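You operate a simulated robot arm through the tools that you are given. There is no shell and no other tool.

Carry out the task below with a simulated robot arm. There is one attempt and no reset: what you move stays moved.

TASK
Add one orange scoop from the dish to the MIX jar and close it.
Fine: tare the jar first; scoop back; press the lid on; spill nothing. Set down upright: orange scoop.
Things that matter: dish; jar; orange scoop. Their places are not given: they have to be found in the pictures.

The check looks at the end state, three seconds after you hand in, the way a careful person would. Anything else that was tipped, shoved, dropped, spilled or broken makes it a failure. A push-on lid holds only when it is set on centred and level and pressed home; a screw cap is set on level and turned clockwise until tight.

THE ROBOT
A 7-joint arm with a two-finger parallel gripper, fixed in place. Base frame: the origin is on the floor under the middle of its stand, x ahead of it, y to its left, z up. Units: mm, degrees, N and s.
With the tool pointing down near the work surface it reaches from about 480 to 920 mm from the base axis. Its first joint turns from -115.0 to 115.0 degrees. Payload 3.91 kg.
The TCP is the grasp point between the finger pads, 30 mm short of the fingertips. In the tool frame z runs along the fingers and y along their closing line. Largest opening 110 mm; finger width 20, thickness 10; the body of the gripper, 48 by 112 mm, starts 55 mm behind the TCP.
Orientation is that of the tool frame in the base frame, as a unit quaternion [x, y, z, w]. With the fingers straight down and closing along the base's y, the tool's x points along the base's -x, its y along +y and its z along -z.

THE INTERFACE
- The arm moves only by the tool play_rows. Its argument "steps" is a list of rows, each a list of 7 numbers: the shift along the base's x, y, z in mm, then the turn, a rotation vector about the base's x, y, z in degrees, then the finger opening in mm, from 0 to 110. In form: [[dx, dy, dz, wx, wy, wz, claw], ...]. A call has 1 to 20 rows; each row is the pose to reach, as a shift and turn from the pose commanded when the call began. Each row takes 0.2 s and may step no farther than 50 mm and 8.6 degrees from the row before; otherwise, or with a gripper value out of range, the whole call is refused. A pose out of reach is approached as far as the arm can. The call stops where the force on the tool passes 40 N (or 10 N more than at its start, if that is more) or the arm is blocked; 0.2 s more then pass. Each finger travels about 153 mm/s and halts on what it meets, pressing with about 38 N; the grip force reading is that of the motor and also rises with nothing between the fingers. The clock runs only during rows and for 0.2 s after the last one: add rows that repeat a pose to give the fingers time. The reply holds the time, the measured pose of the TCP, the force on the tool along the base axes, the opening and the grip force, in the units named above and with some noise, with the torque about the TCP (base axes, N m) and any sound that the robot's microphone picked up.
- Cameras (640 x 400 px; columns grow to the right, rows downward): "scene" is fixed at [44.8, -652.9, 1679.3]; the picture's right is [0.63, -0.78, 0.00], its down [-0.48, -0.39, -0.79] and it looks along [0.61, 0.50, -0.62] (base axes); focal length 343 px, centre (320, 200). "wrist" rides on the gripper at [72, 17, -103] in the tool frame; the picture's right is [-0.23, 0.97, 0.00], its down [-0.76, -0.18, -0.62] and it looks along [-0.61, -0.14, 0.78] (tool axes); focal length 222 px, centre (320, 200).
- capture(camera): a new picture of that camera. The clock stands still meanwhile.
- slide_trunk(by): slides the trunk up (or, below 0, down) by that many mm; the arm rides with it, the base frame stays. It gives what a move gives, with no picture.
- pixel_to_xyz(camera, pixels): for up to 12 pixels [column, row] of the newest picture of that camera ("zoom" is the newest enlarged one), the place [x, y, z] in the base frame of the surface seen there, good to about 2 mm, but the place of the scene camera against the robot may be out by one fixed shift of up to 18 mm in any direction. The clock stands still meanwhile.
- close_up(camera, box): a new picture of the part [left, top, right, bottom] of that camera's present view, enlarged. The clock stands still meanwhile.
- sign_off(): hands the job in; it is judged then, once.

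Unless the task says otherwise, let go and move clear before handing in.

The tools are called as a command line: name --pt "numbers of a row" for each row, then --argument value for the rest, lists and objects as JSON in quotes. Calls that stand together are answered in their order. play_rows: Moves the arm, as the interface text tells. Its arguments: {"type":"object","properties":{"steps":{"type":"array","items":{"type":"array","items":{"type":"number"}}}},"required":["steps"]} The other tools are called the same way: slide_trunk (by) moves the trunk up or down; capture (camera) takes a picture; pixel_to_xyz (camera, pixels) gives the place of the surface under pixels of a picture; close_up (camera, box) takes an enlarged picture of a part of a camera's view; sign_off () hands the job in.

At the start:

```text
time_s: 0.0
tcp_pos: [555.4, -25.5, 1288.0]
tool_rot: [0.0, 1.0, 0.0, 0.0]
ft_force: [-1.0, 0.7, 0.6]
torque: [-0.01, 0.01, 0.01]
grip_width: 109.9
gripper_force: 0.0
trunk travel left (down, up): [-775.0, 215.0]
```

scene: 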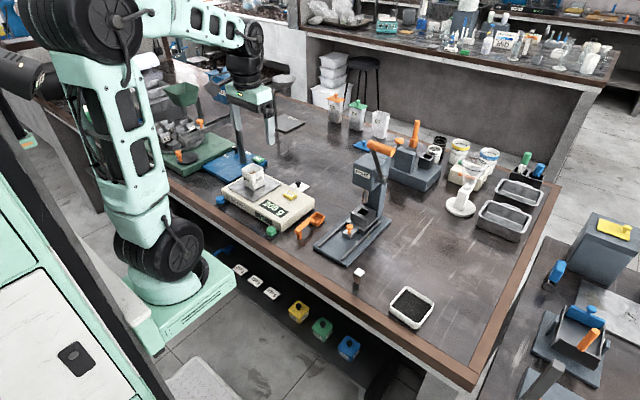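
wrist: 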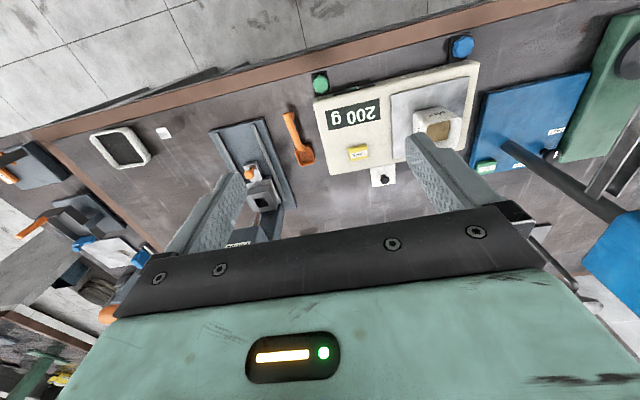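

The scene shows a scale near (268,200) with a jar on it, an orange scoop near (310,225) and a dish of dark granules near (411,307). I'll look at these enlarged before moving.

close_up --camera "scene" --box '[200, 150, 340, 250]'

close_up --camera "scene" --box '[320, 230, 460, 330]'

close_up --camera "wrist" --box '[270, 30, 490, 200]'

close_up --camera "wrist" --box '[80, 80, 320, 240]'

close_up --camera "scene" --box '[310, 80, 560, 260]'

```text
4.00 times, centred on (270, 200) of scene
```

zoom: 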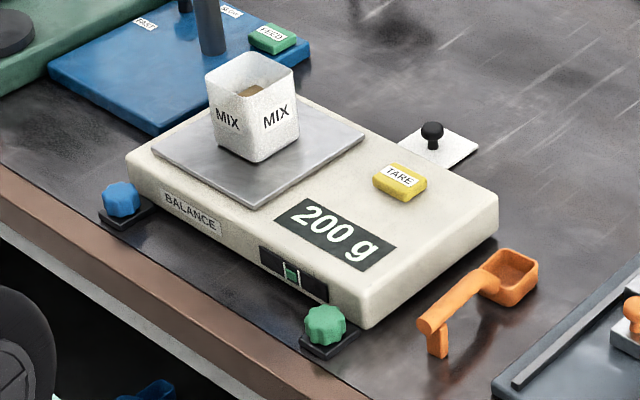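

```text
4.00 times, centred on (390, 280) of scene
```

zoom: 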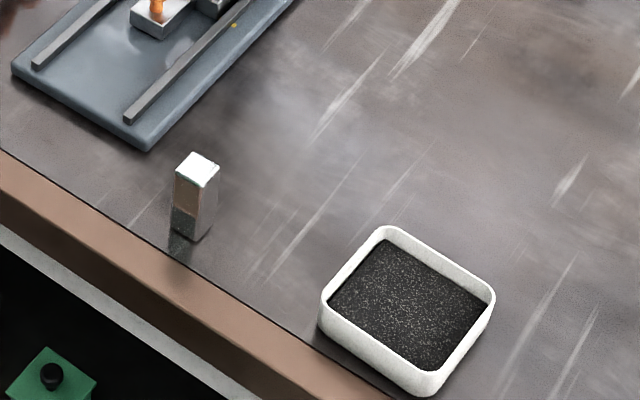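

```text
2.35 times, centred on (380, 115) of wrist
```

zoom: 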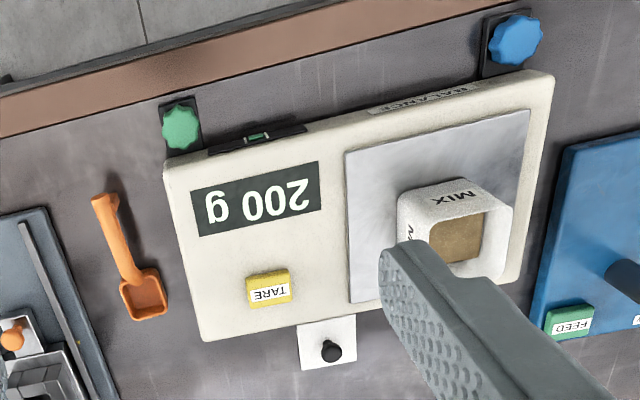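

```text
2.50 times, centred on (200, 160) of wrist
```

zoom: 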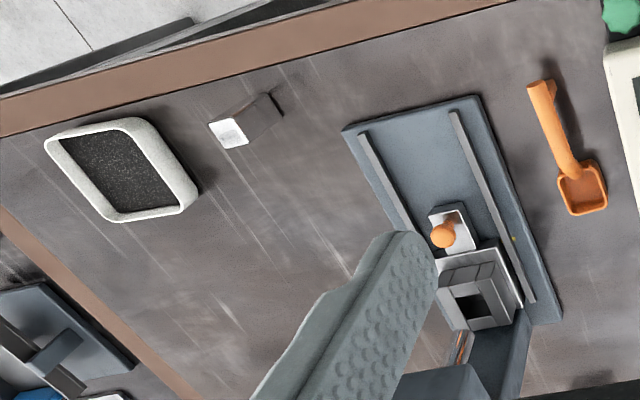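

```text
2.22 times, centred on (435, 170) of scene
```

zoom: 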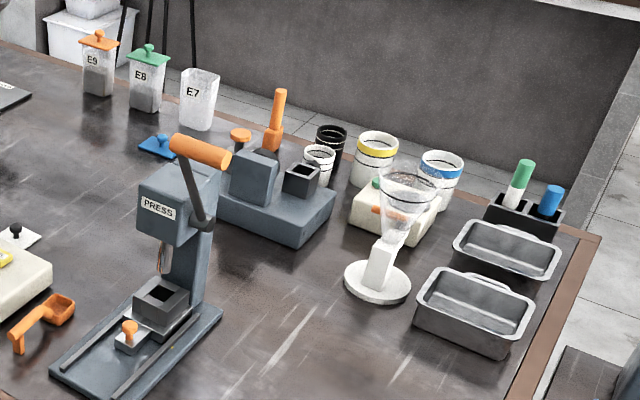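

The scale reads 200 g with the MIX jar on it. A white square lid with a black knob lies behind it at about wrist (384,178), the orange scoop at wrist (288–305,116–155), and the dish at wrist (120,148). I'll get their positions from both cameras.

pixel_to_xyz --camera "wrist" --pixels '[[437, 132], [384, 179], [374, 185], [393, 182], [358, 153], [305, 155], [288, 116], [297, 137], [120, 148], [92, 134], [150, 160], [164, 134]]'

pixel_to_xyz --camera "scene" --pixels '[[263, 172], [298, 182], [300, 195], [317, 219], [305, 231], [308, 236], [411, 307], [404, 288], [441, 305], [427, 326], [392, 305], [254, 181]]'

```text
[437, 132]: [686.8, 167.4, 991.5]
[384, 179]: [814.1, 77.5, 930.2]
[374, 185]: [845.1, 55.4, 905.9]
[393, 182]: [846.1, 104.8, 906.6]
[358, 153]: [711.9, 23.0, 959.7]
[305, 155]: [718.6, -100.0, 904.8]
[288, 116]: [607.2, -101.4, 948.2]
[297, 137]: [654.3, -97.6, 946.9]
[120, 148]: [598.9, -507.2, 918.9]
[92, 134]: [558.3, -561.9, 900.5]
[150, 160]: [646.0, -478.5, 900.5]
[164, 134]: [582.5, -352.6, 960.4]
```

```text
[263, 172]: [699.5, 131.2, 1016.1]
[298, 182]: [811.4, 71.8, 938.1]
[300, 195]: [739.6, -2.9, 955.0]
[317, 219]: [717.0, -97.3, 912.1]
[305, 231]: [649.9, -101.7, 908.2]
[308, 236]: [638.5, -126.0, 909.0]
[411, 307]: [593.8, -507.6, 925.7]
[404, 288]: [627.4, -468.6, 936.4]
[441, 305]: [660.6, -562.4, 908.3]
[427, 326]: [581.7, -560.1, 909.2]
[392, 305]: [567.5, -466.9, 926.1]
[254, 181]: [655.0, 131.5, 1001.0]
```

The wrist readings put the table at z≈900, jar fill at (687,167,991), lid knob at (814,77,930), tare button at (712,23,960), scoop along x 607–735 at y≈-100, and dish at about (600,-510). I'll move the wrist camera in closer, staying high, starting with the scale.

play_rows --pt "5 20 -40 0 0 0 110" --pt "10 40 -80 0 0 0 110" --pt "15 60 -120 0 0 0 110" --pt "20 80 -160 0 0 0 110" --pt "20 90 -170 0 0 0 110"

capture --camera "wrist"

```text
time_s: 1.2
tcp_pos: [573.9, 65.1, 1116.3]
tool_rot: [0.0, 1.0, 0.001, 0.0]
ft_force: [0.6, 1.0, -0.3]
torque: [0.02, -0.03, 0.01]
grip_width: 110.2
gripper_force: 0.2
trunk travel left (down, up): [-775.0, 215.0]
```

```text
taken
```

wrist: 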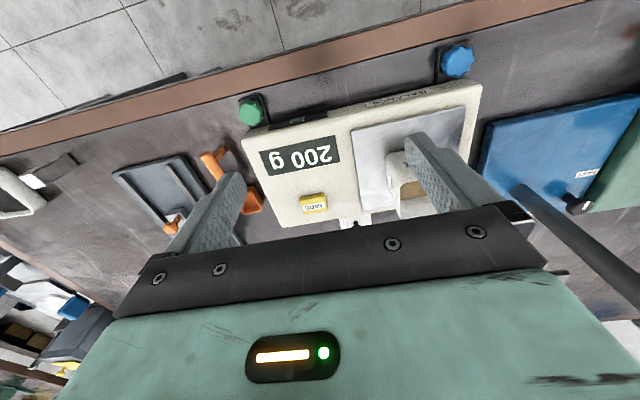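

The scale is partly hidden behind the fingers, with the lid at (355,220) cut off. I'll move forward about 130 mm so the objects sit in the clear upper half of the picture.

play_rows --pt "40 10 0 0 0 0 110" --pt "80 20 0 0 0 0 110" --pt "120 20 0 0 0 0 110" --pt "160 20 0 0 0 0 110"

capture --camera "wrist"

close_up --camera "wrist" --box '[220, 30, 480, 200]'

```text
time_s: 2.2
tcp_pos: [738.2, 84.7, 1119.1]
tool_rot: [0.0, 1.0, -0.001, 0.0]
ft_force: [-0.7, 0.3, 0.9]
torque: [0.03, -0.02, -0.02]
grip_width: 109.8
gripper_force: 0.2
trunk travel left (down, up): [-775.0, 215.0]
```

```text
taken
```

wrist: 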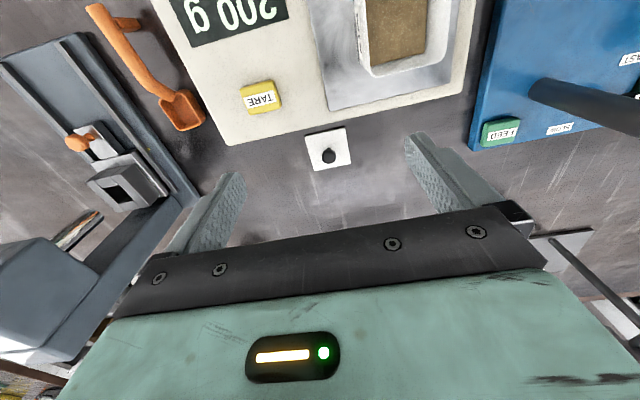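

```text
2.35 times, centred on (350, 115) of wrist
```

zoom: 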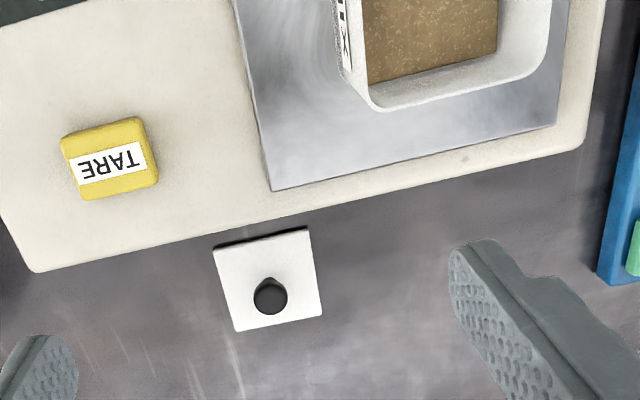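

pixel_to_xyz --camera "wrist" --pixels '[[328, 155], [308, 138], [344, 129], [350, 162], [316, 168], [261, 96], [395, 20], [376, 75], [440, 50], [182, 110], [128, 48], [96, 8]]'

pixel_to_xyz --camera "zoom" --pixels '[[270, 290], [290, 310], [370, 100], [382, 105], [550, 40], [340, 62], [365, 82], [500, 50], [110, 130], [65, 140], [135, 120], [155, 180]]'

```text
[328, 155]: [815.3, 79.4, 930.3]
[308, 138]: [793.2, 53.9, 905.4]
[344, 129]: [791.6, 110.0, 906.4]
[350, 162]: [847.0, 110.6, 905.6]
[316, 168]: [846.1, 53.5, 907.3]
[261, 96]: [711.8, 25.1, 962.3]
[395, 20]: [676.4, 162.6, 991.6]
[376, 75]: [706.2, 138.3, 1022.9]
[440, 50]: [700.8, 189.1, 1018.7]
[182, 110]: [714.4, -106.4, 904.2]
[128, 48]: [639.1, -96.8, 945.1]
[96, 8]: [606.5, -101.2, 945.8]
```

```text
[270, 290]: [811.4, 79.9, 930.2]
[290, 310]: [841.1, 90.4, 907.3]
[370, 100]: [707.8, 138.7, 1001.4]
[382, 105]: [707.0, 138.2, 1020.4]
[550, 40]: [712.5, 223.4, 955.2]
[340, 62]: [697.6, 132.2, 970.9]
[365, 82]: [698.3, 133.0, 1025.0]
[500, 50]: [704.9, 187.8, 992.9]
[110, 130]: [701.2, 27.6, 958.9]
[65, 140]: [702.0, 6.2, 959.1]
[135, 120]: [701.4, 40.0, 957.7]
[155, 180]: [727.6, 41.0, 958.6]
```

The tare button is at (714,24,962), the lid is 57 mm square centred at about (819,82) with its top at z 906, and the jar rim is at z≈1022. A pole stands on the blue feeder at wrist (540,95), so I'll find its position and height before moving left.

pixel_to_xyz --camera "wrist" --pixels '[[540, 95], [580, 105], [630, 125], [500, 130], [560, 245], [600, 270], [120, 190], [70, 230], [20, 250], [75, 142], [110, 170], [190, 190]]'

capture --camera "scene"

close_up --camera "scene" --box '[120, 20, 340, 180]'

```text
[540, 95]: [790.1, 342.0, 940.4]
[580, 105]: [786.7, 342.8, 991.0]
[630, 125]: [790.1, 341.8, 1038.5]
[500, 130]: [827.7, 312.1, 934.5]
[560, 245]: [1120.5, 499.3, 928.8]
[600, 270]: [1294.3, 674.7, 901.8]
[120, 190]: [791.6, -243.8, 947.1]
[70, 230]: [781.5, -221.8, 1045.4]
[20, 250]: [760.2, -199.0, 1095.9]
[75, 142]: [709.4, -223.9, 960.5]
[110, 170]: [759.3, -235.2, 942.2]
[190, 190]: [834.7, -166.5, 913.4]
```

```text
taken
```

scene: 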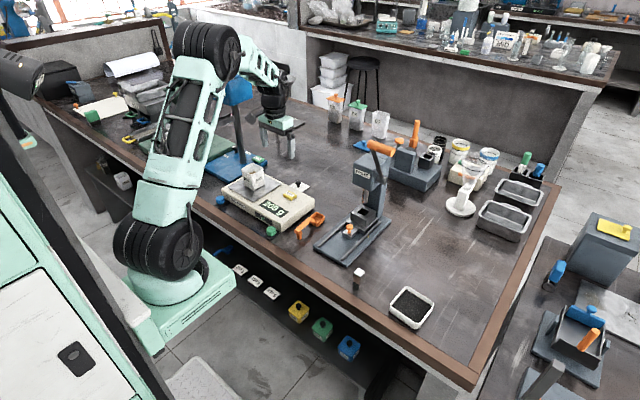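

```text
2.50 times, centred on (230, 100) of scene
```

zoom: 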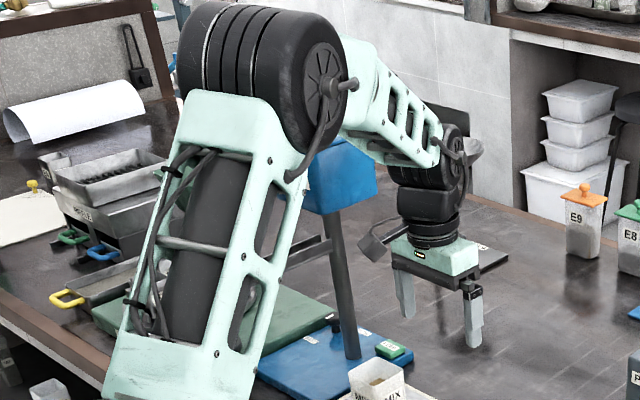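

The pole is at (790,342) with a hopper on top, and the press column is at x>750, y≈-200 to -240; both are clear of my path. I'll close the fingers above TARE at (714.5,23.5) and lower to just above it.

play_rows --pt "-10 -30 0 0 0 0 80" --pt "-21 -61 0 0 0 0 40" --pt "-21 -61 -20 0 0 0 0" --pt "-21 -61 -60 0 0 0 0" --pt "-21 -61 -100 0 0 0 0" --pt "-21 -61 -113 0 0 0 0" --pt "-21 -61 -113 0 0 0 0"

capture --camera "wrist"

close_up --camera "scene" --box '[230, 130, 350, 230]'

```text
time_s: 3.8
tcp_pos: [714.3, 24.0, 1005.9]
tool_rot: [0.0, 1.0, 0.0, 0.0]
ft_force: [-0.1, -0.6, 0.5]
torque: [0.05, 0.02, 0.01]
grip_width: 0.0
gripper_force: 37.5
trunk travel left (down, up): [-775.0, 215.0]
```

```text
taken
```

wrist: 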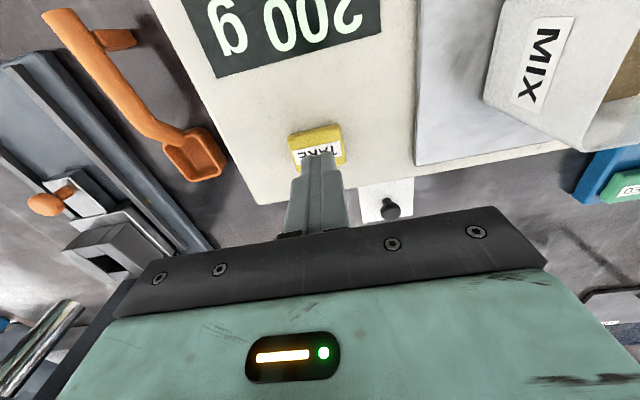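

```text
4.00 times, centred on (290, 180) of scene
```

zoom: 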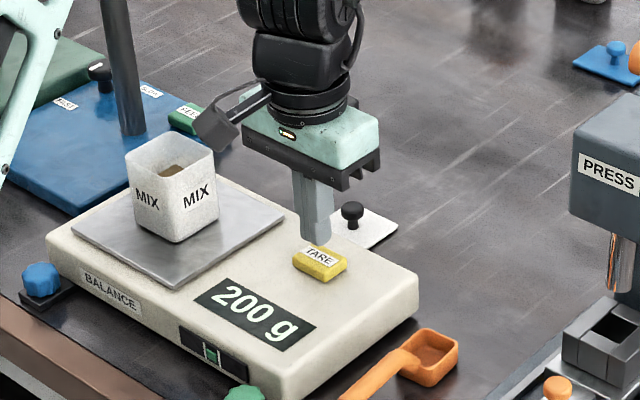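

The closed fingertips are right above TARE (wrist (318,150)), about 12 mm up. I'll press down in small steps; the force limit will stop the move.

play_rows --pt "-4 0 -6 0 0 0 0" --pt "-4 0 -9 0 0 0 0" --pt "-4 0 -11 0 0 0 0" --pt "-4 0 -13 0 0 0 0" --pt "-4 0 -15 0 0 0 0"

close_up --camera "scene" --box '[230, 130, 350, 230]'

```text
time_s: 5.0
tcp_pos: [709.1, 23.3, 988.7]
tool_rot: [0.0, 1.0, 0.0, 0.0]
ft_force: [-0.1, -0.6, 1.1]
torque: [-0.06, -0.04, 0.04]
grip_width: 0.0
gripper_force: 37.6
trunk travel left (down, up): [-775.0, 215.0]
```

```text
4.00 times, centred on (290, 180) of scene
```

zoom: 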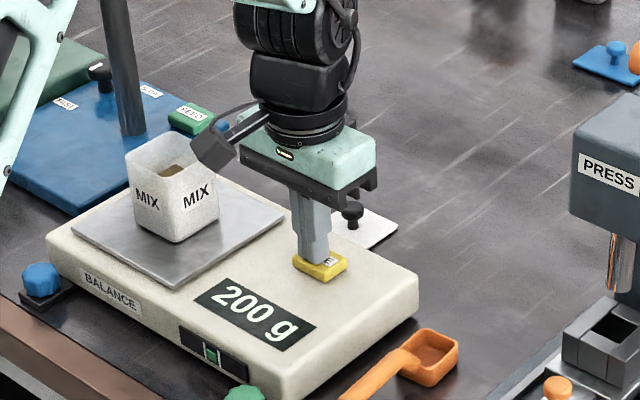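

The tip is just about at the button and the display still reads 200 g. I'll continue down a few millimetres.

play_rows --pt "0 0 -1 0 0 0 0" --pt "0 0 -2 0 0 0 0" --pt "0 0 -3 0 0 0 0" --pt "0 0 -4 0 0 0 0"

close_up --camera "scene" --box '[230, 130, 350, 230]'

```text
time_s: 6.0
tcp_pos: [709.1, 21.7, 985.8]
tool_rot: [0.0, 1.0, 0.0, 0.0]
ft_force: [0.3, -0.8, 1.2]
torque: [0.01, -0.03, -0.01]
grip_width: 0.0
gripper_force: 37.8
trunk travel left (down, up): [-775.0, 215.0]
```

```text
4.00 times, centred on (290, 180) of scene
```

zoom: 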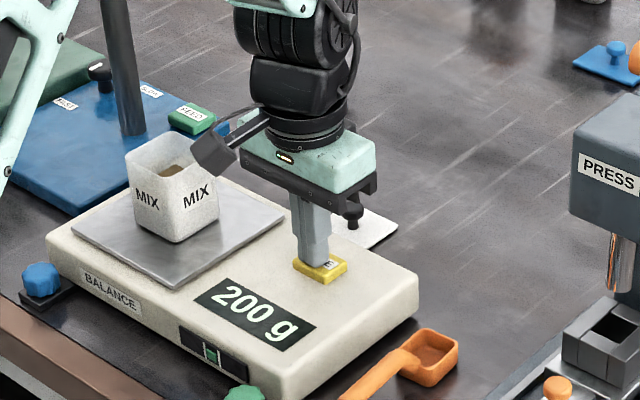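

The button looks to be going down but there is no click and the display is unchanged. I'll press further in 1 mm steps.

play_rows --pt "0 0 -1 0 0 0 0" --pt "0 0 -2 0 0 0 0" --pt "0 0 -3 0 0 0 0" --pt "0 0 -4 0 0 0 0" --pt "0 0 -4 0 0 0 0"

close_up --camera "scene" --box '[230, 130, 350, 230]'

```text
time_s: 7.2
tcp_pos: [709.8, 23.8, 982.4]
tool_rot: [0.0, 1.0, 0.0, 0.001]
ft_force: [-1.6, 0.5, 6.2]
torque: [0.03, 0.01, -0.05]
grip_width: 0.0
gripper_force: 37.9
trunk travel left (down, up): [-775.0, 215.0]
heard: click
```

```text
4.00 times, centred on (290, 180) of scene
```

zoom: 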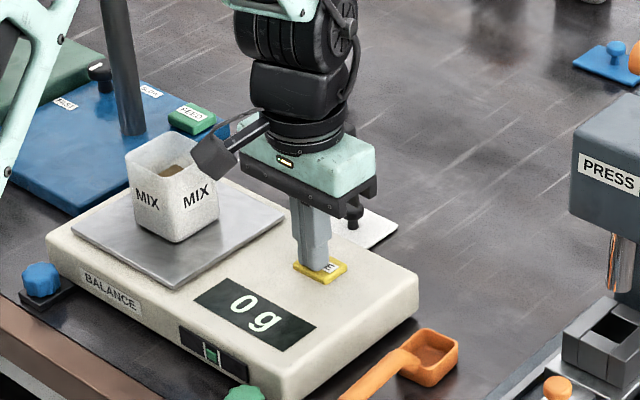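

The balance clicked and now reads 0 g, so the tare is done. I'll lift off, then move over the scoop with the fingers open for a close look.

play_rows --pt "0 0 20 0 0 0 0" --pt "0 0 60 0 0 0 0" --pt "0 -30 80 0 0 0 30" --pt "-8 -75 90 0 0 0 60" --pt "-16 -110 90 0 0 0 90" --pt "-24 -140 80 0 0 0 110" --pt "-24 -140 70 0 0 0 110"

capture --camera "wrist"

close_up --camera "wrist" --box '[220, 0, 440, 160]'

close_up --camera "scene" --box '[260, 180, 360, 260]'

```text
time_s: 8.8
tcp_pos: [684.4, -118.0, 1053.5]
tool_rot: [0.001, 1.0, 0.0, -0.001]
ft_force: [-0.7, 0.0, -0.5]
torque: [-0.02, 0.01, -0.02]
grip_width: 110.3
gripper_force: 0.0
trunk travel left (down, up): [-775.0, 215.0]
```

```text
taken
```

wrist: 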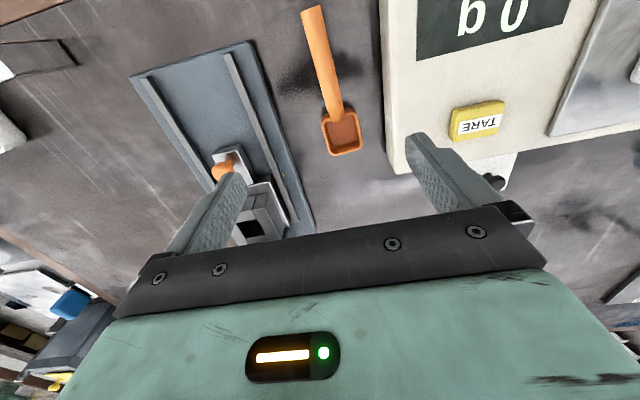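

```text
2.50 times, centred on (330, 80) of wrist
```

zoom: 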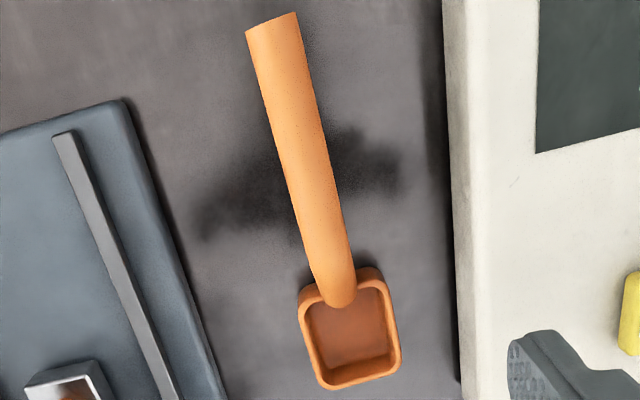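

```text
5.00 times, centred on (310, 220) of scene
```

zoom: 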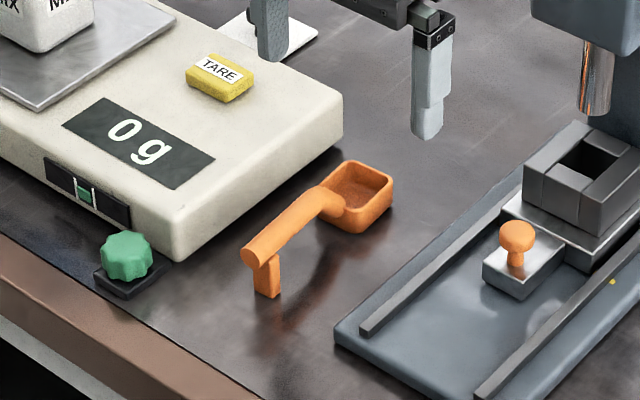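

The scoop has a round handle running along x with a leg at the near end and a square bowl at the far end (wrist (342,134)). I'll measure the handle edges, bowl rim and floor.

pixel_to_xyz --camera "wrist" --pixels '[[311, 10], [322, 60], [335, 112], [343, 138], [330, 154], [361, 147], [322, 120], [353, 112], [316, 60], [328, 60], [345, 151], [340, 125]]'

close_up --camera "wrist" --box '[290, 90, 390, 170]'

```text
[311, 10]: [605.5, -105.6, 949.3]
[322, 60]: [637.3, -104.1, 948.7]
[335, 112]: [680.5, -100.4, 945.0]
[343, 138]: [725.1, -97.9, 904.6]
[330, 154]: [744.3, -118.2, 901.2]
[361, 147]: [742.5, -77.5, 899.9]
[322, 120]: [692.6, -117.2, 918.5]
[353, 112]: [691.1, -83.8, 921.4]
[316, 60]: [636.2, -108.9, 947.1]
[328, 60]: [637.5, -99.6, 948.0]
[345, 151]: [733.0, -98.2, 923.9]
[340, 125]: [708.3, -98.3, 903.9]
```

```text
5.00 times, centred on (340, 130) of wrist
```

zoom: 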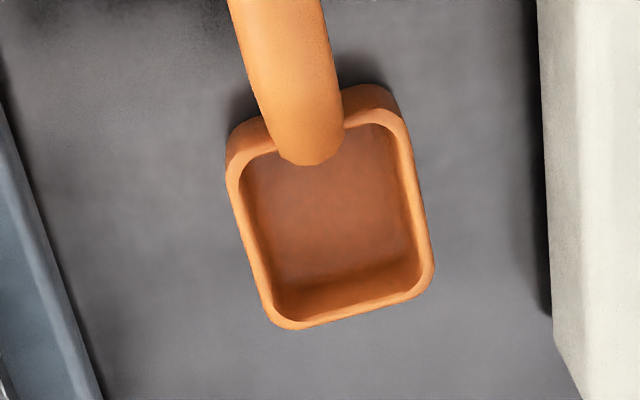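

pixel_to_xyz --camera "zoom" --pixels '[[233, 180], [396, 125], [427, 275], [278, 322], [355, 308], [248, 245], [410, 200], [285, 40], [310, 150], [262, 110], [330, 100], [330, 250]]'

```text
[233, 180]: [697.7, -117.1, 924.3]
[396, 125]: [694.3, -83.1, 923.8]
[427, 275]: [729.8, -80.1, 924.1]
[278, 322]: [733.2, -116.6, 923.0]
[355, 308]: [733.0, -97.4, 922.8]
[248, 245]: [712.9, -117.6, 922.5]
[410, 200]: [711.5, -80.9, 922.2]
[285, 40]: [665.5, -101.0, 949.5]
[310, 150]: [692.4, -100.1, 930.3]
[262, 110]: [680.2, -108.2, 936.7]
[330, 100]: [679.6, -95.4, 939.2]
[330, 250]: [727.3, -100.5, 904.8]
```

The bowl spans x 692–734 and y -118 to -80, with its rim at z 923 and floor at 904. The handle axis is at z≈942 and yawed about 3.5°. Before grasping, I'll look at the dish up close with the empty hand, passing in front of the press at x≈600.

play_rows --pt "-43 0 0 0 0 0 110" --pt "-86 -10 10 0 0 0 110" --pt "-86 -58 20 0 0 0 110" --pt "-86 -106 20 0 0 0 110" --pt "-86 -154 20 0 0 0 110" --pt "-86 -202 20 0 0 0 110" --pt "-80 -250 20 0 0 0 110" --pt "-70 -298 20 0 0 0 110" --pt "-50 -340 20 0 0 0 110" --pt "-30 -380 20 0 0 0 110" --pt "-16 -410 20 0 0 0 110" --pt "-16 -410 20 0 0 0 110"

capture --camera "wrist"

close_up --camera "wrist" --box '[220, 0, 440, 160]'

```text
time_s: 11.4
tcp_pos: [672.5, -524.3, 1074.0]
tool_rot: [0.0, 1.0, 0.0, -0.001]
ft_force: [-0.5, 0.1, 0.1]
torque: [-0.02, 0.01, 0.02]
grip_width: 109.9
gripper_force: 0.1
trunk travel left (down, up): [-775.0, 215.0]
```

```text
taken
```

wrist: 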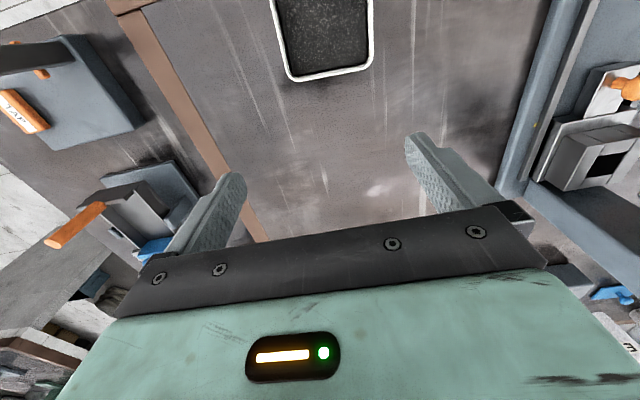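

```text
2.50 times, centred on (330, 80) of wrist
```

zoom: 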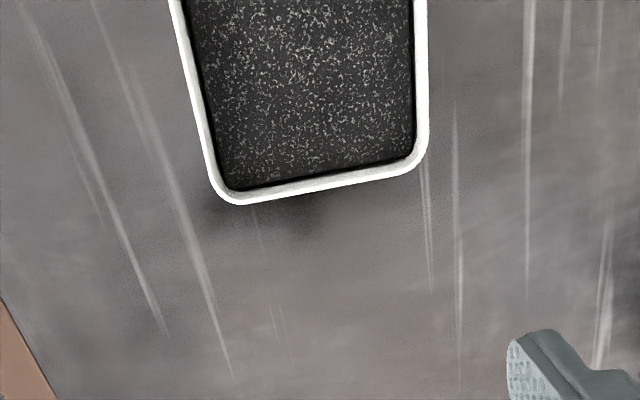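

The dish is at the top edge of the picture (columns 280–370, rows 0–80). I'll pull back 70 mm to see all of it.

play_rows --pt "-35 0 0 0 0 0 110" --pt "-55 0 0 0 0 0 110" --pt "-55 0 0 0 0 0 110"

capture --camera "wrist"

close_up --camera "wrist" --box '[240, 0, 400, 130]'

```text
time_s: 12.2
tcp_pos: [614.5, -526.1, 1072.9]
tool_rot: [0.0, 1.0, 0.001, 0.0]
ft_force: [-0.1, 0.3, -0.2]
torque: [0.0, 0.02, -0.02]
grip_width: 110.1
gripper_force: 0.0
trunk travel left (down, up): [-775.0, 215.0]
```

```text
taken
```

wrist: 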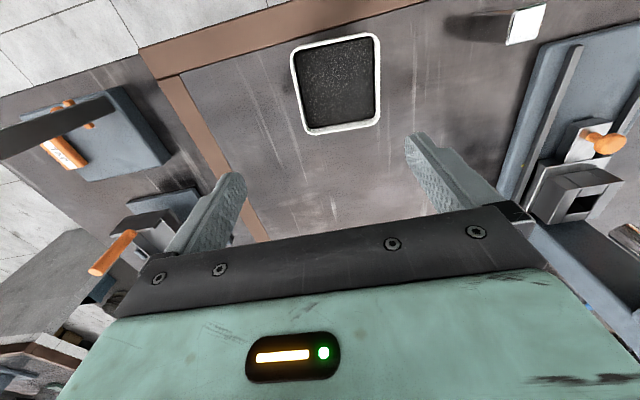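

```text
3.08 times, centred on (320, 65) of wrist
```

zoom: 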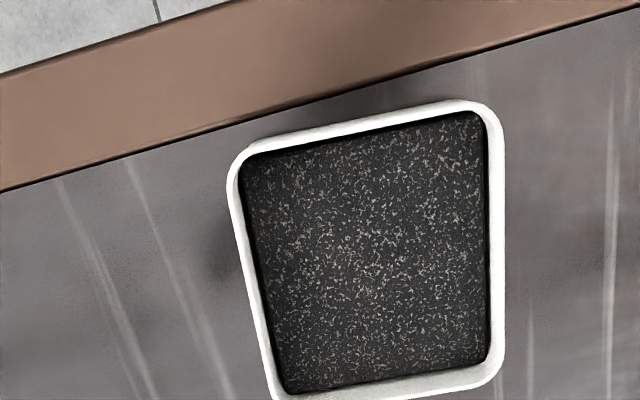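

pixel_to_xyz --camera "zoom" --pixels '[[250, 150], [485, 110], [497, 380], [275, 393], [365, 125], [497, 240], [243, 270], [390, 385], [365, 250], [300, 180], [460, 150], [300, 360]]'

pixel_to_xyz --camera "wrist" --pixels '[[335, 90], [345, 126], [310, 130], [372, 120], [305, 112], [378, 60], [370, 110], [340, 60]]'

```text
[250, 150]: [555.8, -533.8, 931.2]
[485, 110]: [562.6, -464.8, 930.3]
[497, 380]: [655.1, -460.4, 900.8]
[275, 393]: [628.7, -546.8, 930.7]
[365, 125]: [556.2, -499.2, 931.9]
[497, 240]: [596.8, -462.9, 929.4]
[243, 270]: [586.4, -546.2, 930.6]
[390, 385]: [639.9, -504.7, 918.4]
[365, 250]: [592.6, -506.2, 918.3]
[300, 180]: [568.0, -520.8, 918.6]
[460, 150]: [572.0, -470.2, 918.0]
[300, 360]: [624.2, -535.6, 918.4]
```

```text
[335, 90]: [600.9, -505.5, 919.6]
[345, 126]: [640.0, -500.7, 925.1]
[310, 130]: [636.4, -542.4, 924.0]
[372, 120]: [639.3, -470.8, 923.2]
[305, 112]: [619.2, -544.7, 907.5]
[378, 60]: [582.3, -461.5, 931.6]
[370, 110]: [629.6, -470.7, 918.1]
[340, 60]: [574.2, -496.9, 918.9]
```

The dish has its rim at z 931 and powder at z 918.5, with an inner area of about x 560–640, y -543 to -465. I'll go back past the front of the press and look straight down on the jar to find its centre.

play_rows --pt "-10 45 15 0 0 0 110" --pt "-15 94 30 0 0 0 110" --pt "-15 143 45 0 0 0 110" --pt "-15 192 60 0 0 0 110" --pt "-15 241 70 0 0 0 110" --pt "-15 290 70 0 0 0 110" --pt "-15 339 70 0 0 0 110" --pt "-15 388 70 0 0 0 110" --pt "-15 437 70 0 0 0 110" --pt "5 480 70 0 0 0 110" --pt "25 520 70 0 0 0 110" --pt "45 560 70 0 0 0 110" --pt "65 600 70 0 0 0 110" --pt "85 640 70 0 0 0 110" --pt "100 674 70 0 0 0 110" --pt "100 674 70 0 0 0 110"

capture --camera "wrist"

close_up --camera "wrist" --box '[230, 0, 430, 140]'

```text
refused: row 2 steps farther than a row can; nothing moved
```

```text
taken
```

wrist: 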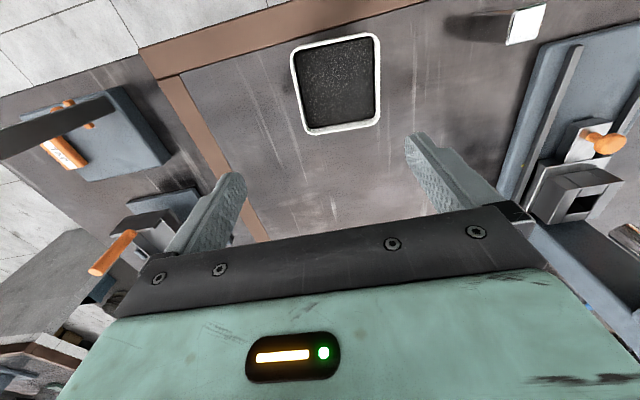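

```text
2.86 times, centred on (330, 70) of wrist
```

zoom: 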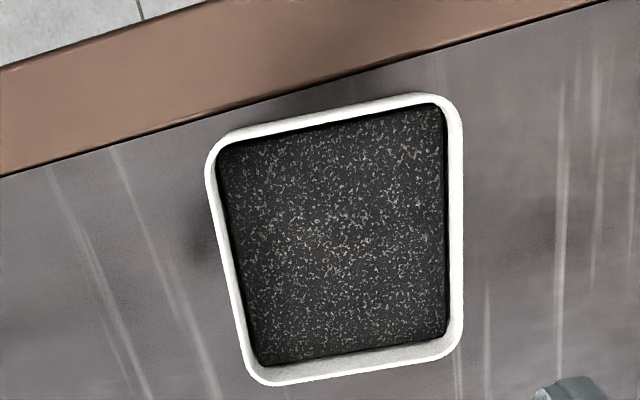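

The call was refused because a diagonal step went over 50 mm. While I'm still here, I'll measure the dish rim in this fuller view and move with smaller steps.

pixel_to_xyz --camera "zoom" --pixels '[[260, 378], [455, 345], [350, 370], [440, 98], [210, 155], [330, 115], [454, 220], [228, 260], [350, 345], [350, 358], [262, 360], [445, 330]]'

play_rows --pt "-10 40 15 0 0 0 110" --pt "-15 85 30 0 0 0 110" --pt "-15 130 45 0 0 0 110" --pt "-15 175 60 0 0 0 110" --pt "-15 220 70 0 0 0 110" --pt "-15 265 70 0 0 0 110" --pt "-15 310 70 0 0 0 110" --pt "-15 355 70 0 0 0 110" --pt "-15 400 70 0 0 0 110" --pt "-5 445 70 0 0 0 110" --pt "10 490 70 0 0 0 110" --pt "30 535 70 0 0 0 110" --pt "50 580 70 0 0 0 110" --pt "70 625 70 0 0 0 110" --pt "90 665 70 0 0 0 110" --pt "100 674 70 0 0 0 110" --pt "100 674 70 0 0 0 110"

capture --camera "wrist"

close_up --camera "wrist" --box '[230, 0, 430, 140]'

```text
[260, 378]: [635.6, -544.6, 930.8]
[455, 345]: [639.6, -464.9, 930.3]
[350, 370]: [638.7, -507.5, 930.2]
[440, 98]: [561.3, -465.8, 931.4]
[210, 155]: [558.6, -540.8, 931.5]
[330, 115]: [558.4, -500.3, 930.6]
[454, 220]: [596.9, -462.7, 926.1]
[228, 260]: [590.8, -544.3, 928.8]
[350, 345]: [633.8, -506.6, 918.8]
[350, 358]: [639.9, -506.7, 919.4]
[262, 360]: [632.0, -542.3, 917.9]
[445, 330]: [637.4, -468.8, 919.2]
```

```text
time_s: 15.8
tcp_pos: [713.8, 146.3, 1139.0]
tool_rot: [0.0, 1.0, 0.0, 0.0]
ft_force: [-0.6, -0.1, 0.1]
torque: [-0.01, -0.02, 0.0]
grip_width: 110.1
gripper_force: 0.0
trunk travel left (down, up): [-775.0, 215.0]
```

```text
taken
```

wrist: 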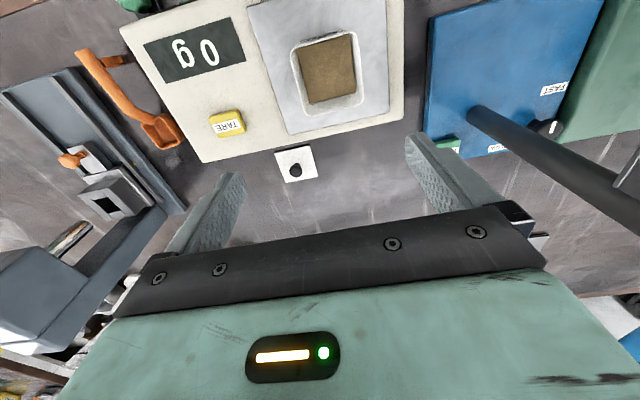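

```text
2.86 times, centred on (330, 70) of wrist
```

zoom: 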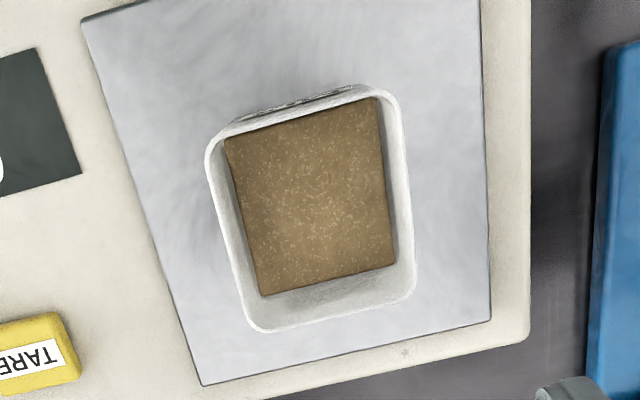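

The jar is fully visible, with its rim at zoom (210–410, 95–330). I'll measure the rim, the balance edges and the feet around the scoop.

pixel_to_xyz --camera "zoom" --pixels '[[212, 150], [393, 97], [411, 295], [256, 325], [335, 318], [229, 235], [405, 200], [300, 106], [310, 200], [380, 110], [262, 290], [392, 262]]'

pixel_to_xyz --camera "wrist" --pixels '[[135, 4], [122, 28], [160, 90], [203, 162], [128, 40], [296, 170], [120, 60], [150, 130], [405, 100], [170, 215], [500, 148], [555, 125]]'

```text
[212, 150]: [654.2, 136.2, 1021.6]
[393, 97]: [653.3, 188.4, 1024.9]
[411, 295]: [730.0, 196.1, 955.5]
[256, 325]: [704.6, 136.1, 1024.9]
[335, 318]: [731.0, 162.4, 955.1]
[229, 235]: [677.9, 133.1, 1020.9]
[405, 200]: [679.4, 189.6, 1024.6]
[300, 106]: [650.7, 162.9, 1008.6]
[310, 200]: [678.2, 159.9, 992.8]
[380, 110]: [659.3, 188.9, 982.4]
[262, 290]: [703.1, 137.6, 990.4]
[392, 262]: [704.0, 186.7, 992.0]
```

```text
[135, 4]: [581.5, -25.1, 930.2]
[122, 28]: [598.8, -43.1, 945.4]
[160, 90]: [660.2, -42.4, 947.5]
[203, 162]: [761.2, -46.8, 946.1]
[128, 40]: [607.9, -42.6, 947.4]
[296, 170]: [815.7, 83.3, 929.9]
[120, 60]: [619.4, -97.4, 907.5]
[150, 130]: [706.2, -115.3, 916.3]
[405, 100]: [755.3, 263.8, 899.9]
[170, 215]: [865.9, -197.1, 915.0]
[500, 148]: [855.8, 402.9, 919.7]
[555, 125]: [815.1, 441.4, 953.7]
```

The jar rim is centred at about (680,161.5) with its top at z 1024 and 57 mm square, the same size as the lid. The balance's side edge is at y≈-45. I plan to pour by rolling the hand about x so the fingers point +y, so I'll test that reach now with the empty hand, off to the side of the jar.

play_rows --pt "-40 -3 -10 0 0 0 110" --pt "-80 -6 -20 0 0 0 80" --pt "-108 -8 -30 0 0 0 40" --pt "-108 -8 -30 8 0 0 40" --pt "-108 -8 -30 16 0 0 40" --pt "-108 -8 -30 24 0 0 40" --pt "-108 -8 -30 32 0 0 40" --pt "-108 -8 -30 40 0 0 40" --pt "-108 -8 -30 48 0 0 40" --pt "-108 -8 -30 56 0 0 40" --pt "-108 -8 -30 64 0 0 40" --pt "-108 -8 -30 72 0 0 40" --pt "-108 -8 -30 80 0 0 40" --pt "-108 -8 -30 88 0 0 40" --pt "-108 -8 -30 95 0 0 40" --pt "-108 -8 -30 95 0 0 40"

capture --camera "scene"

```text
time_s: 19.2
tcp_pos: [608.0, 139.3, 1111.9]
tool_rot: [0.0, 0.674, 0.738, -0.001]
ft_force: [-0.4, 0.1, 0.1]
torque: [-0.03, 0.04, 0.01]
grip_width: 39.9
gripper_force: 0.0
trunk travel left (down, up): [-775.0, 215.0]
```

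```text
taken
```

scene: 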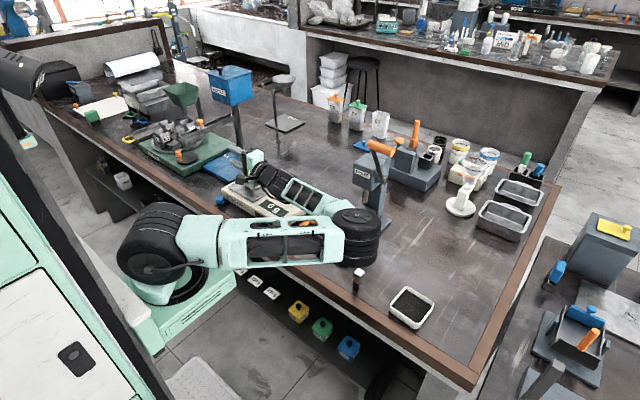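

The pose was reached, but the scene picture shows the elbow has swung low, out to (355,235) near the press. I'll check closely that nothing was touched.

close_up --camera "scene" --box '[200, 130, 420, 290]'

pixel_to_xyz --camera "scene" --pixels '[[355, 215], [340, 250], [280, 230], [375, 240], [358, 275], [360, 262], [290, 185], [330, 225], [300, 268], [380, 228]]'

capture --camera "wrist"

```text
2.50 times, centred on (310, 210) of scene
```

zoom: 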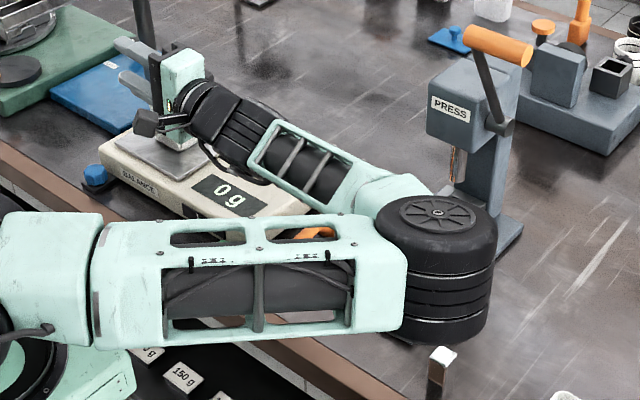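

```text
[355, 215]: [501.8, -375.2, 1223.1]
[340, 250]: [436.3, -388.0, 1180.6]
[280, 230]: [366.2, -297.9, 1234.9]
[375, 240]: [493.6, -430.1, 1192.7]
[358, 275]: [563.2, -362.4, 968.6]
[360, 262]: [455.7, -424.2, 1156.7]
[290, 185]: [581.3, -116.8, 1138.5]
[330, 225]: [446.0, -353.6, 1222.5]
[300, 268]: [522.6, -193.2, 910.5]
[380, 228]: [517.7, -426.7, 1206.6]
```

```text
taken
```

wrist: 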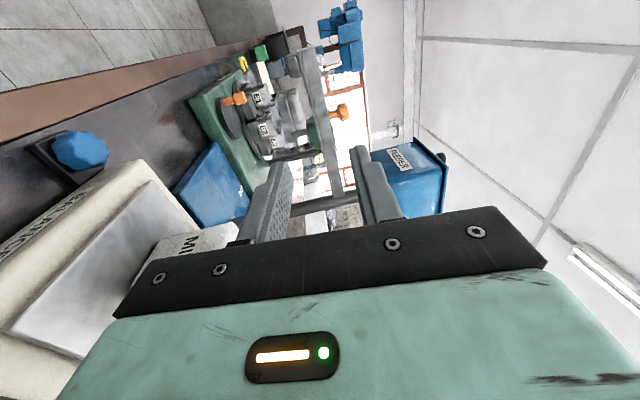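

Nothing was touched: the elbow passes at z≈1150 or higher, well above the table, and the pour pose is reachable. I'll roll back past vertical to -30° and go over the scoop, so the later pour can turn the bowl about 125°.

play_rows --pt "0 -16 0 -8.4 0 0 40" --pt "0 -32 0 -16.8 0 0 40" --pt "0 -48 0 -25.2 0 0 40" --pt "0 -64 0 -33.6 0 0 40" --pt "0 -80 0 -42 0 0 40" --pt "0 -96 0 -50.4 0 0 40" --pt "0 -112 0 -58.8 0 0 40" --pt "0 -128 0 -67.2 0 0 40" --pt "5 -144 0 -75.6 0 0 40" --pt "10 -160 0 -84 0 0 40" --pt "15 -176 -10 -92.4 0 0 40" --pt "20 -192 -20 -100.8 0 0 40" --pt "25 -208 -30 -109.2 0 0 40" --pt "30 -222 -40 -117.6 0 0 40" --pt "32.6 -235.4 -52 -125 0 0 40" --pt "32.6 -235.4 -52 -125 0 0 40"

capture --camera "wrist"

capture --camera "scene"

```text
time_s: 22.6
tcp_pos: [639.8, -96.1, 1060.6]
tool_rot: [0.0, 0.966, -0.26, 0.0]
ft_force: [0.8, 0.4, 1.4]
torque: [-0.01, 0.01, 0.03]
grip_width: 40.3
gripper_force: 0.1
trunk travel left (down, up): [-775.0, 215.0]
```

```text
taken
```

wrist: 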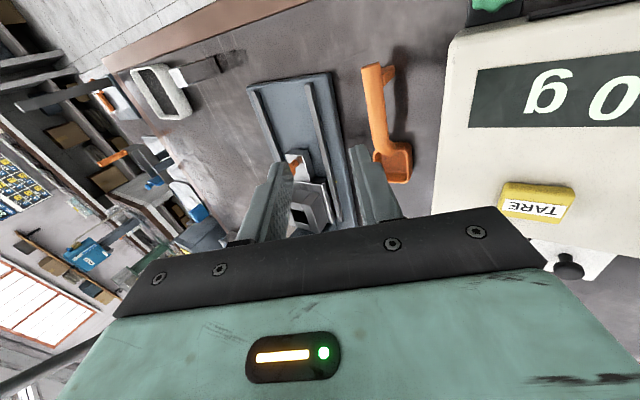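

```text
taken
```

scene: 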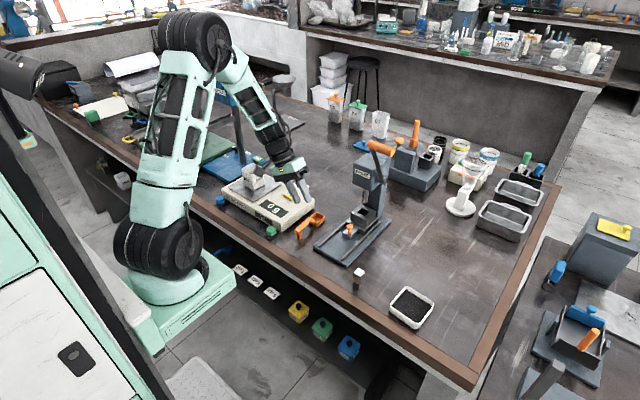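

The hand is tilted over the balance with room to spare. I'll line up on the handle's 3.5° yaw and approach along the finger direction, stopping 70 mm short to check alignment.

play_rows --pt "0 17 -20 0 0 1.7 40" --pt "0 35 -43 0 0 3.5 40" --pt "0 35 -43 0 0 3.5 40"

capture --camera "wrist"

close_up --camera "scene" --box '[240, 150, 380, 250]'

```text
time_s: 23.4
tcp_pos: [637.6, -60.8, 1016.3]
tool_rot: [-0.029, 0.965, -0.259, 0.008]
ft_force: [-0.1, -0.3, 0.0]
torque: [0.01, 0.02, 0.0]
grip_width: 39.9
gripper_force: 0.0
trunk travel left (down, up): [-775.0, 215.0]
```

```text
taken
```

wrist: 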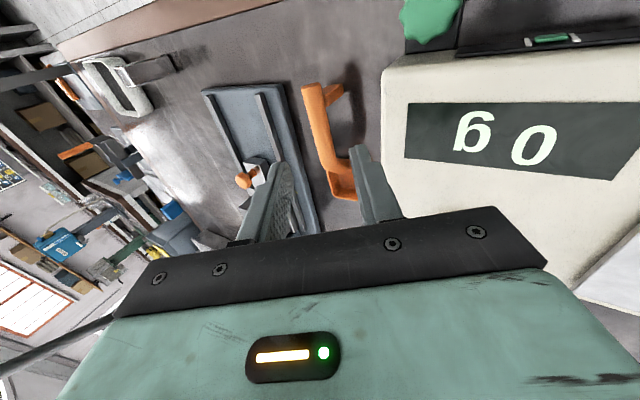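

```text
4.00 times, centred on (310, 200) of scene
```

zoom: 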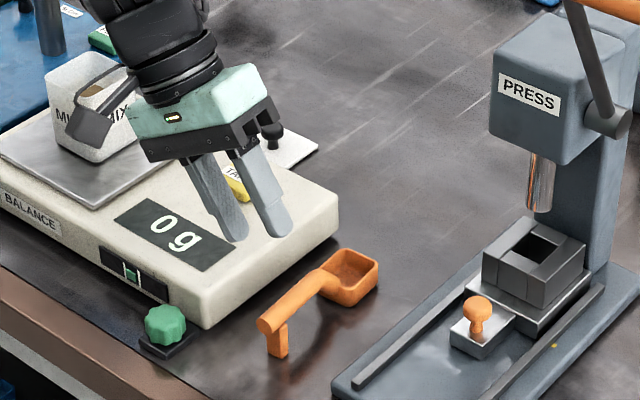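

Fingers and handle line up. I'll close in along the finger axis in two stages, first to about 20 mm short.

play_rows --pt "0 -12 -21 0 0 0 40" --pt "0 -25 -43.3 0 0 0 40" --pt "0 -25 -43.3 0 0 0 40"

capture --camera "wrist"

close_up --camera "wrist" --box '[220, 60, 440, 220]'

close_up --camera "scene" --box '[260, 180, 350, 240]'

```text
time_s: 24.2
tcp_pos: [636.8, -88.7, 971.6]
tool_rot: [-0.029, 0.965, -0.259, 0.008]
ft_force: [0.7, 0.0, 0.9]
torque: [-0.01, -0.01, 0.02]
grip_width: 39.8
gripper_force: 0.0
trunk travel left (down, up): [-775.0, 215.0]
```

```text
taken
```

wrist: 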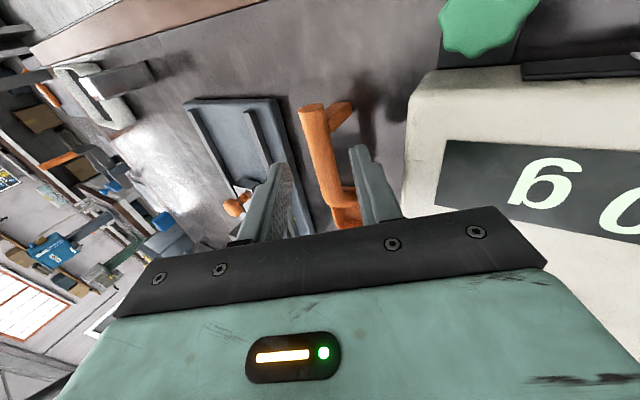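

```text
2.50 times, centred on (330, 140) of wrist
```

zoom: 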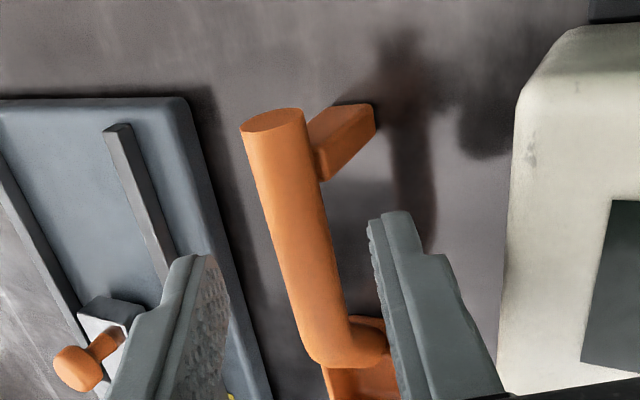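

```text
6.67 times, centred on (305, 210) of scene
```

zoom: 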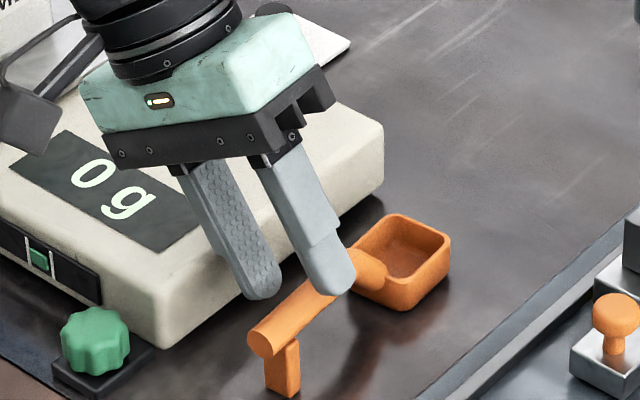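

The tool axis projects to zoom (295,248) and the handle is centred there at about 298, so alignment is within 1 mm. I'll go the last 20 mm, then close the fingers.

play_rows --pt "0 -5 -8.7 0 0 0 40" --pt "0 -10 -17.3 0 0 0 40" --pt "0 -10 -17.3 0 0 0 40" --pt "0 -10 -17.3 0 0 0 25" --pt "0 -10 -17.3 0 0 0 16"

close_up --camera "wrist" --box '[220, 60, 440, 220]'

close_up --camera "scene" --box '[260, 180, 350, 240]'

```text
time_s: 25.4
tcp_pos: [639.7, -96.2, 954.0]
tool_rot: [-0.03, 0.965, -0.259, 0.008]
ft_force: [-0.6, -0.2, 0.0]
torque: [0.0, 0.01, 0.0]
grip_width: 16.1
gripper_force: 0.5
trunk travel left (down, up): [-775.0, 215.0]
```

```text
2.50 times, centred on (330, 140) of wrist
```

zoom: 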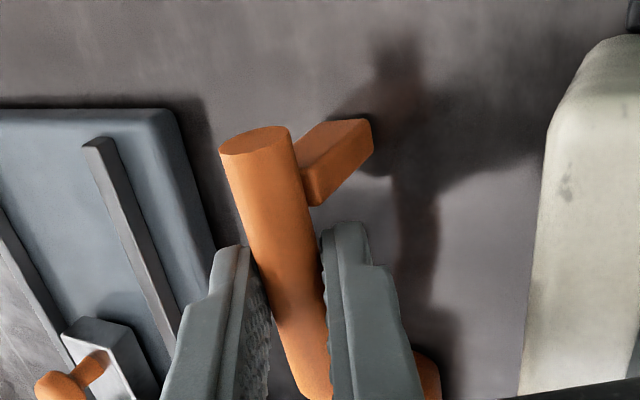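

```text
6.67 times, centred on (305, 210) of scene
```

zoom: 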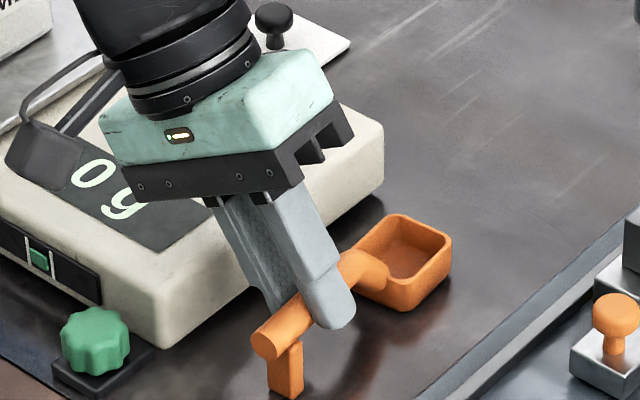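

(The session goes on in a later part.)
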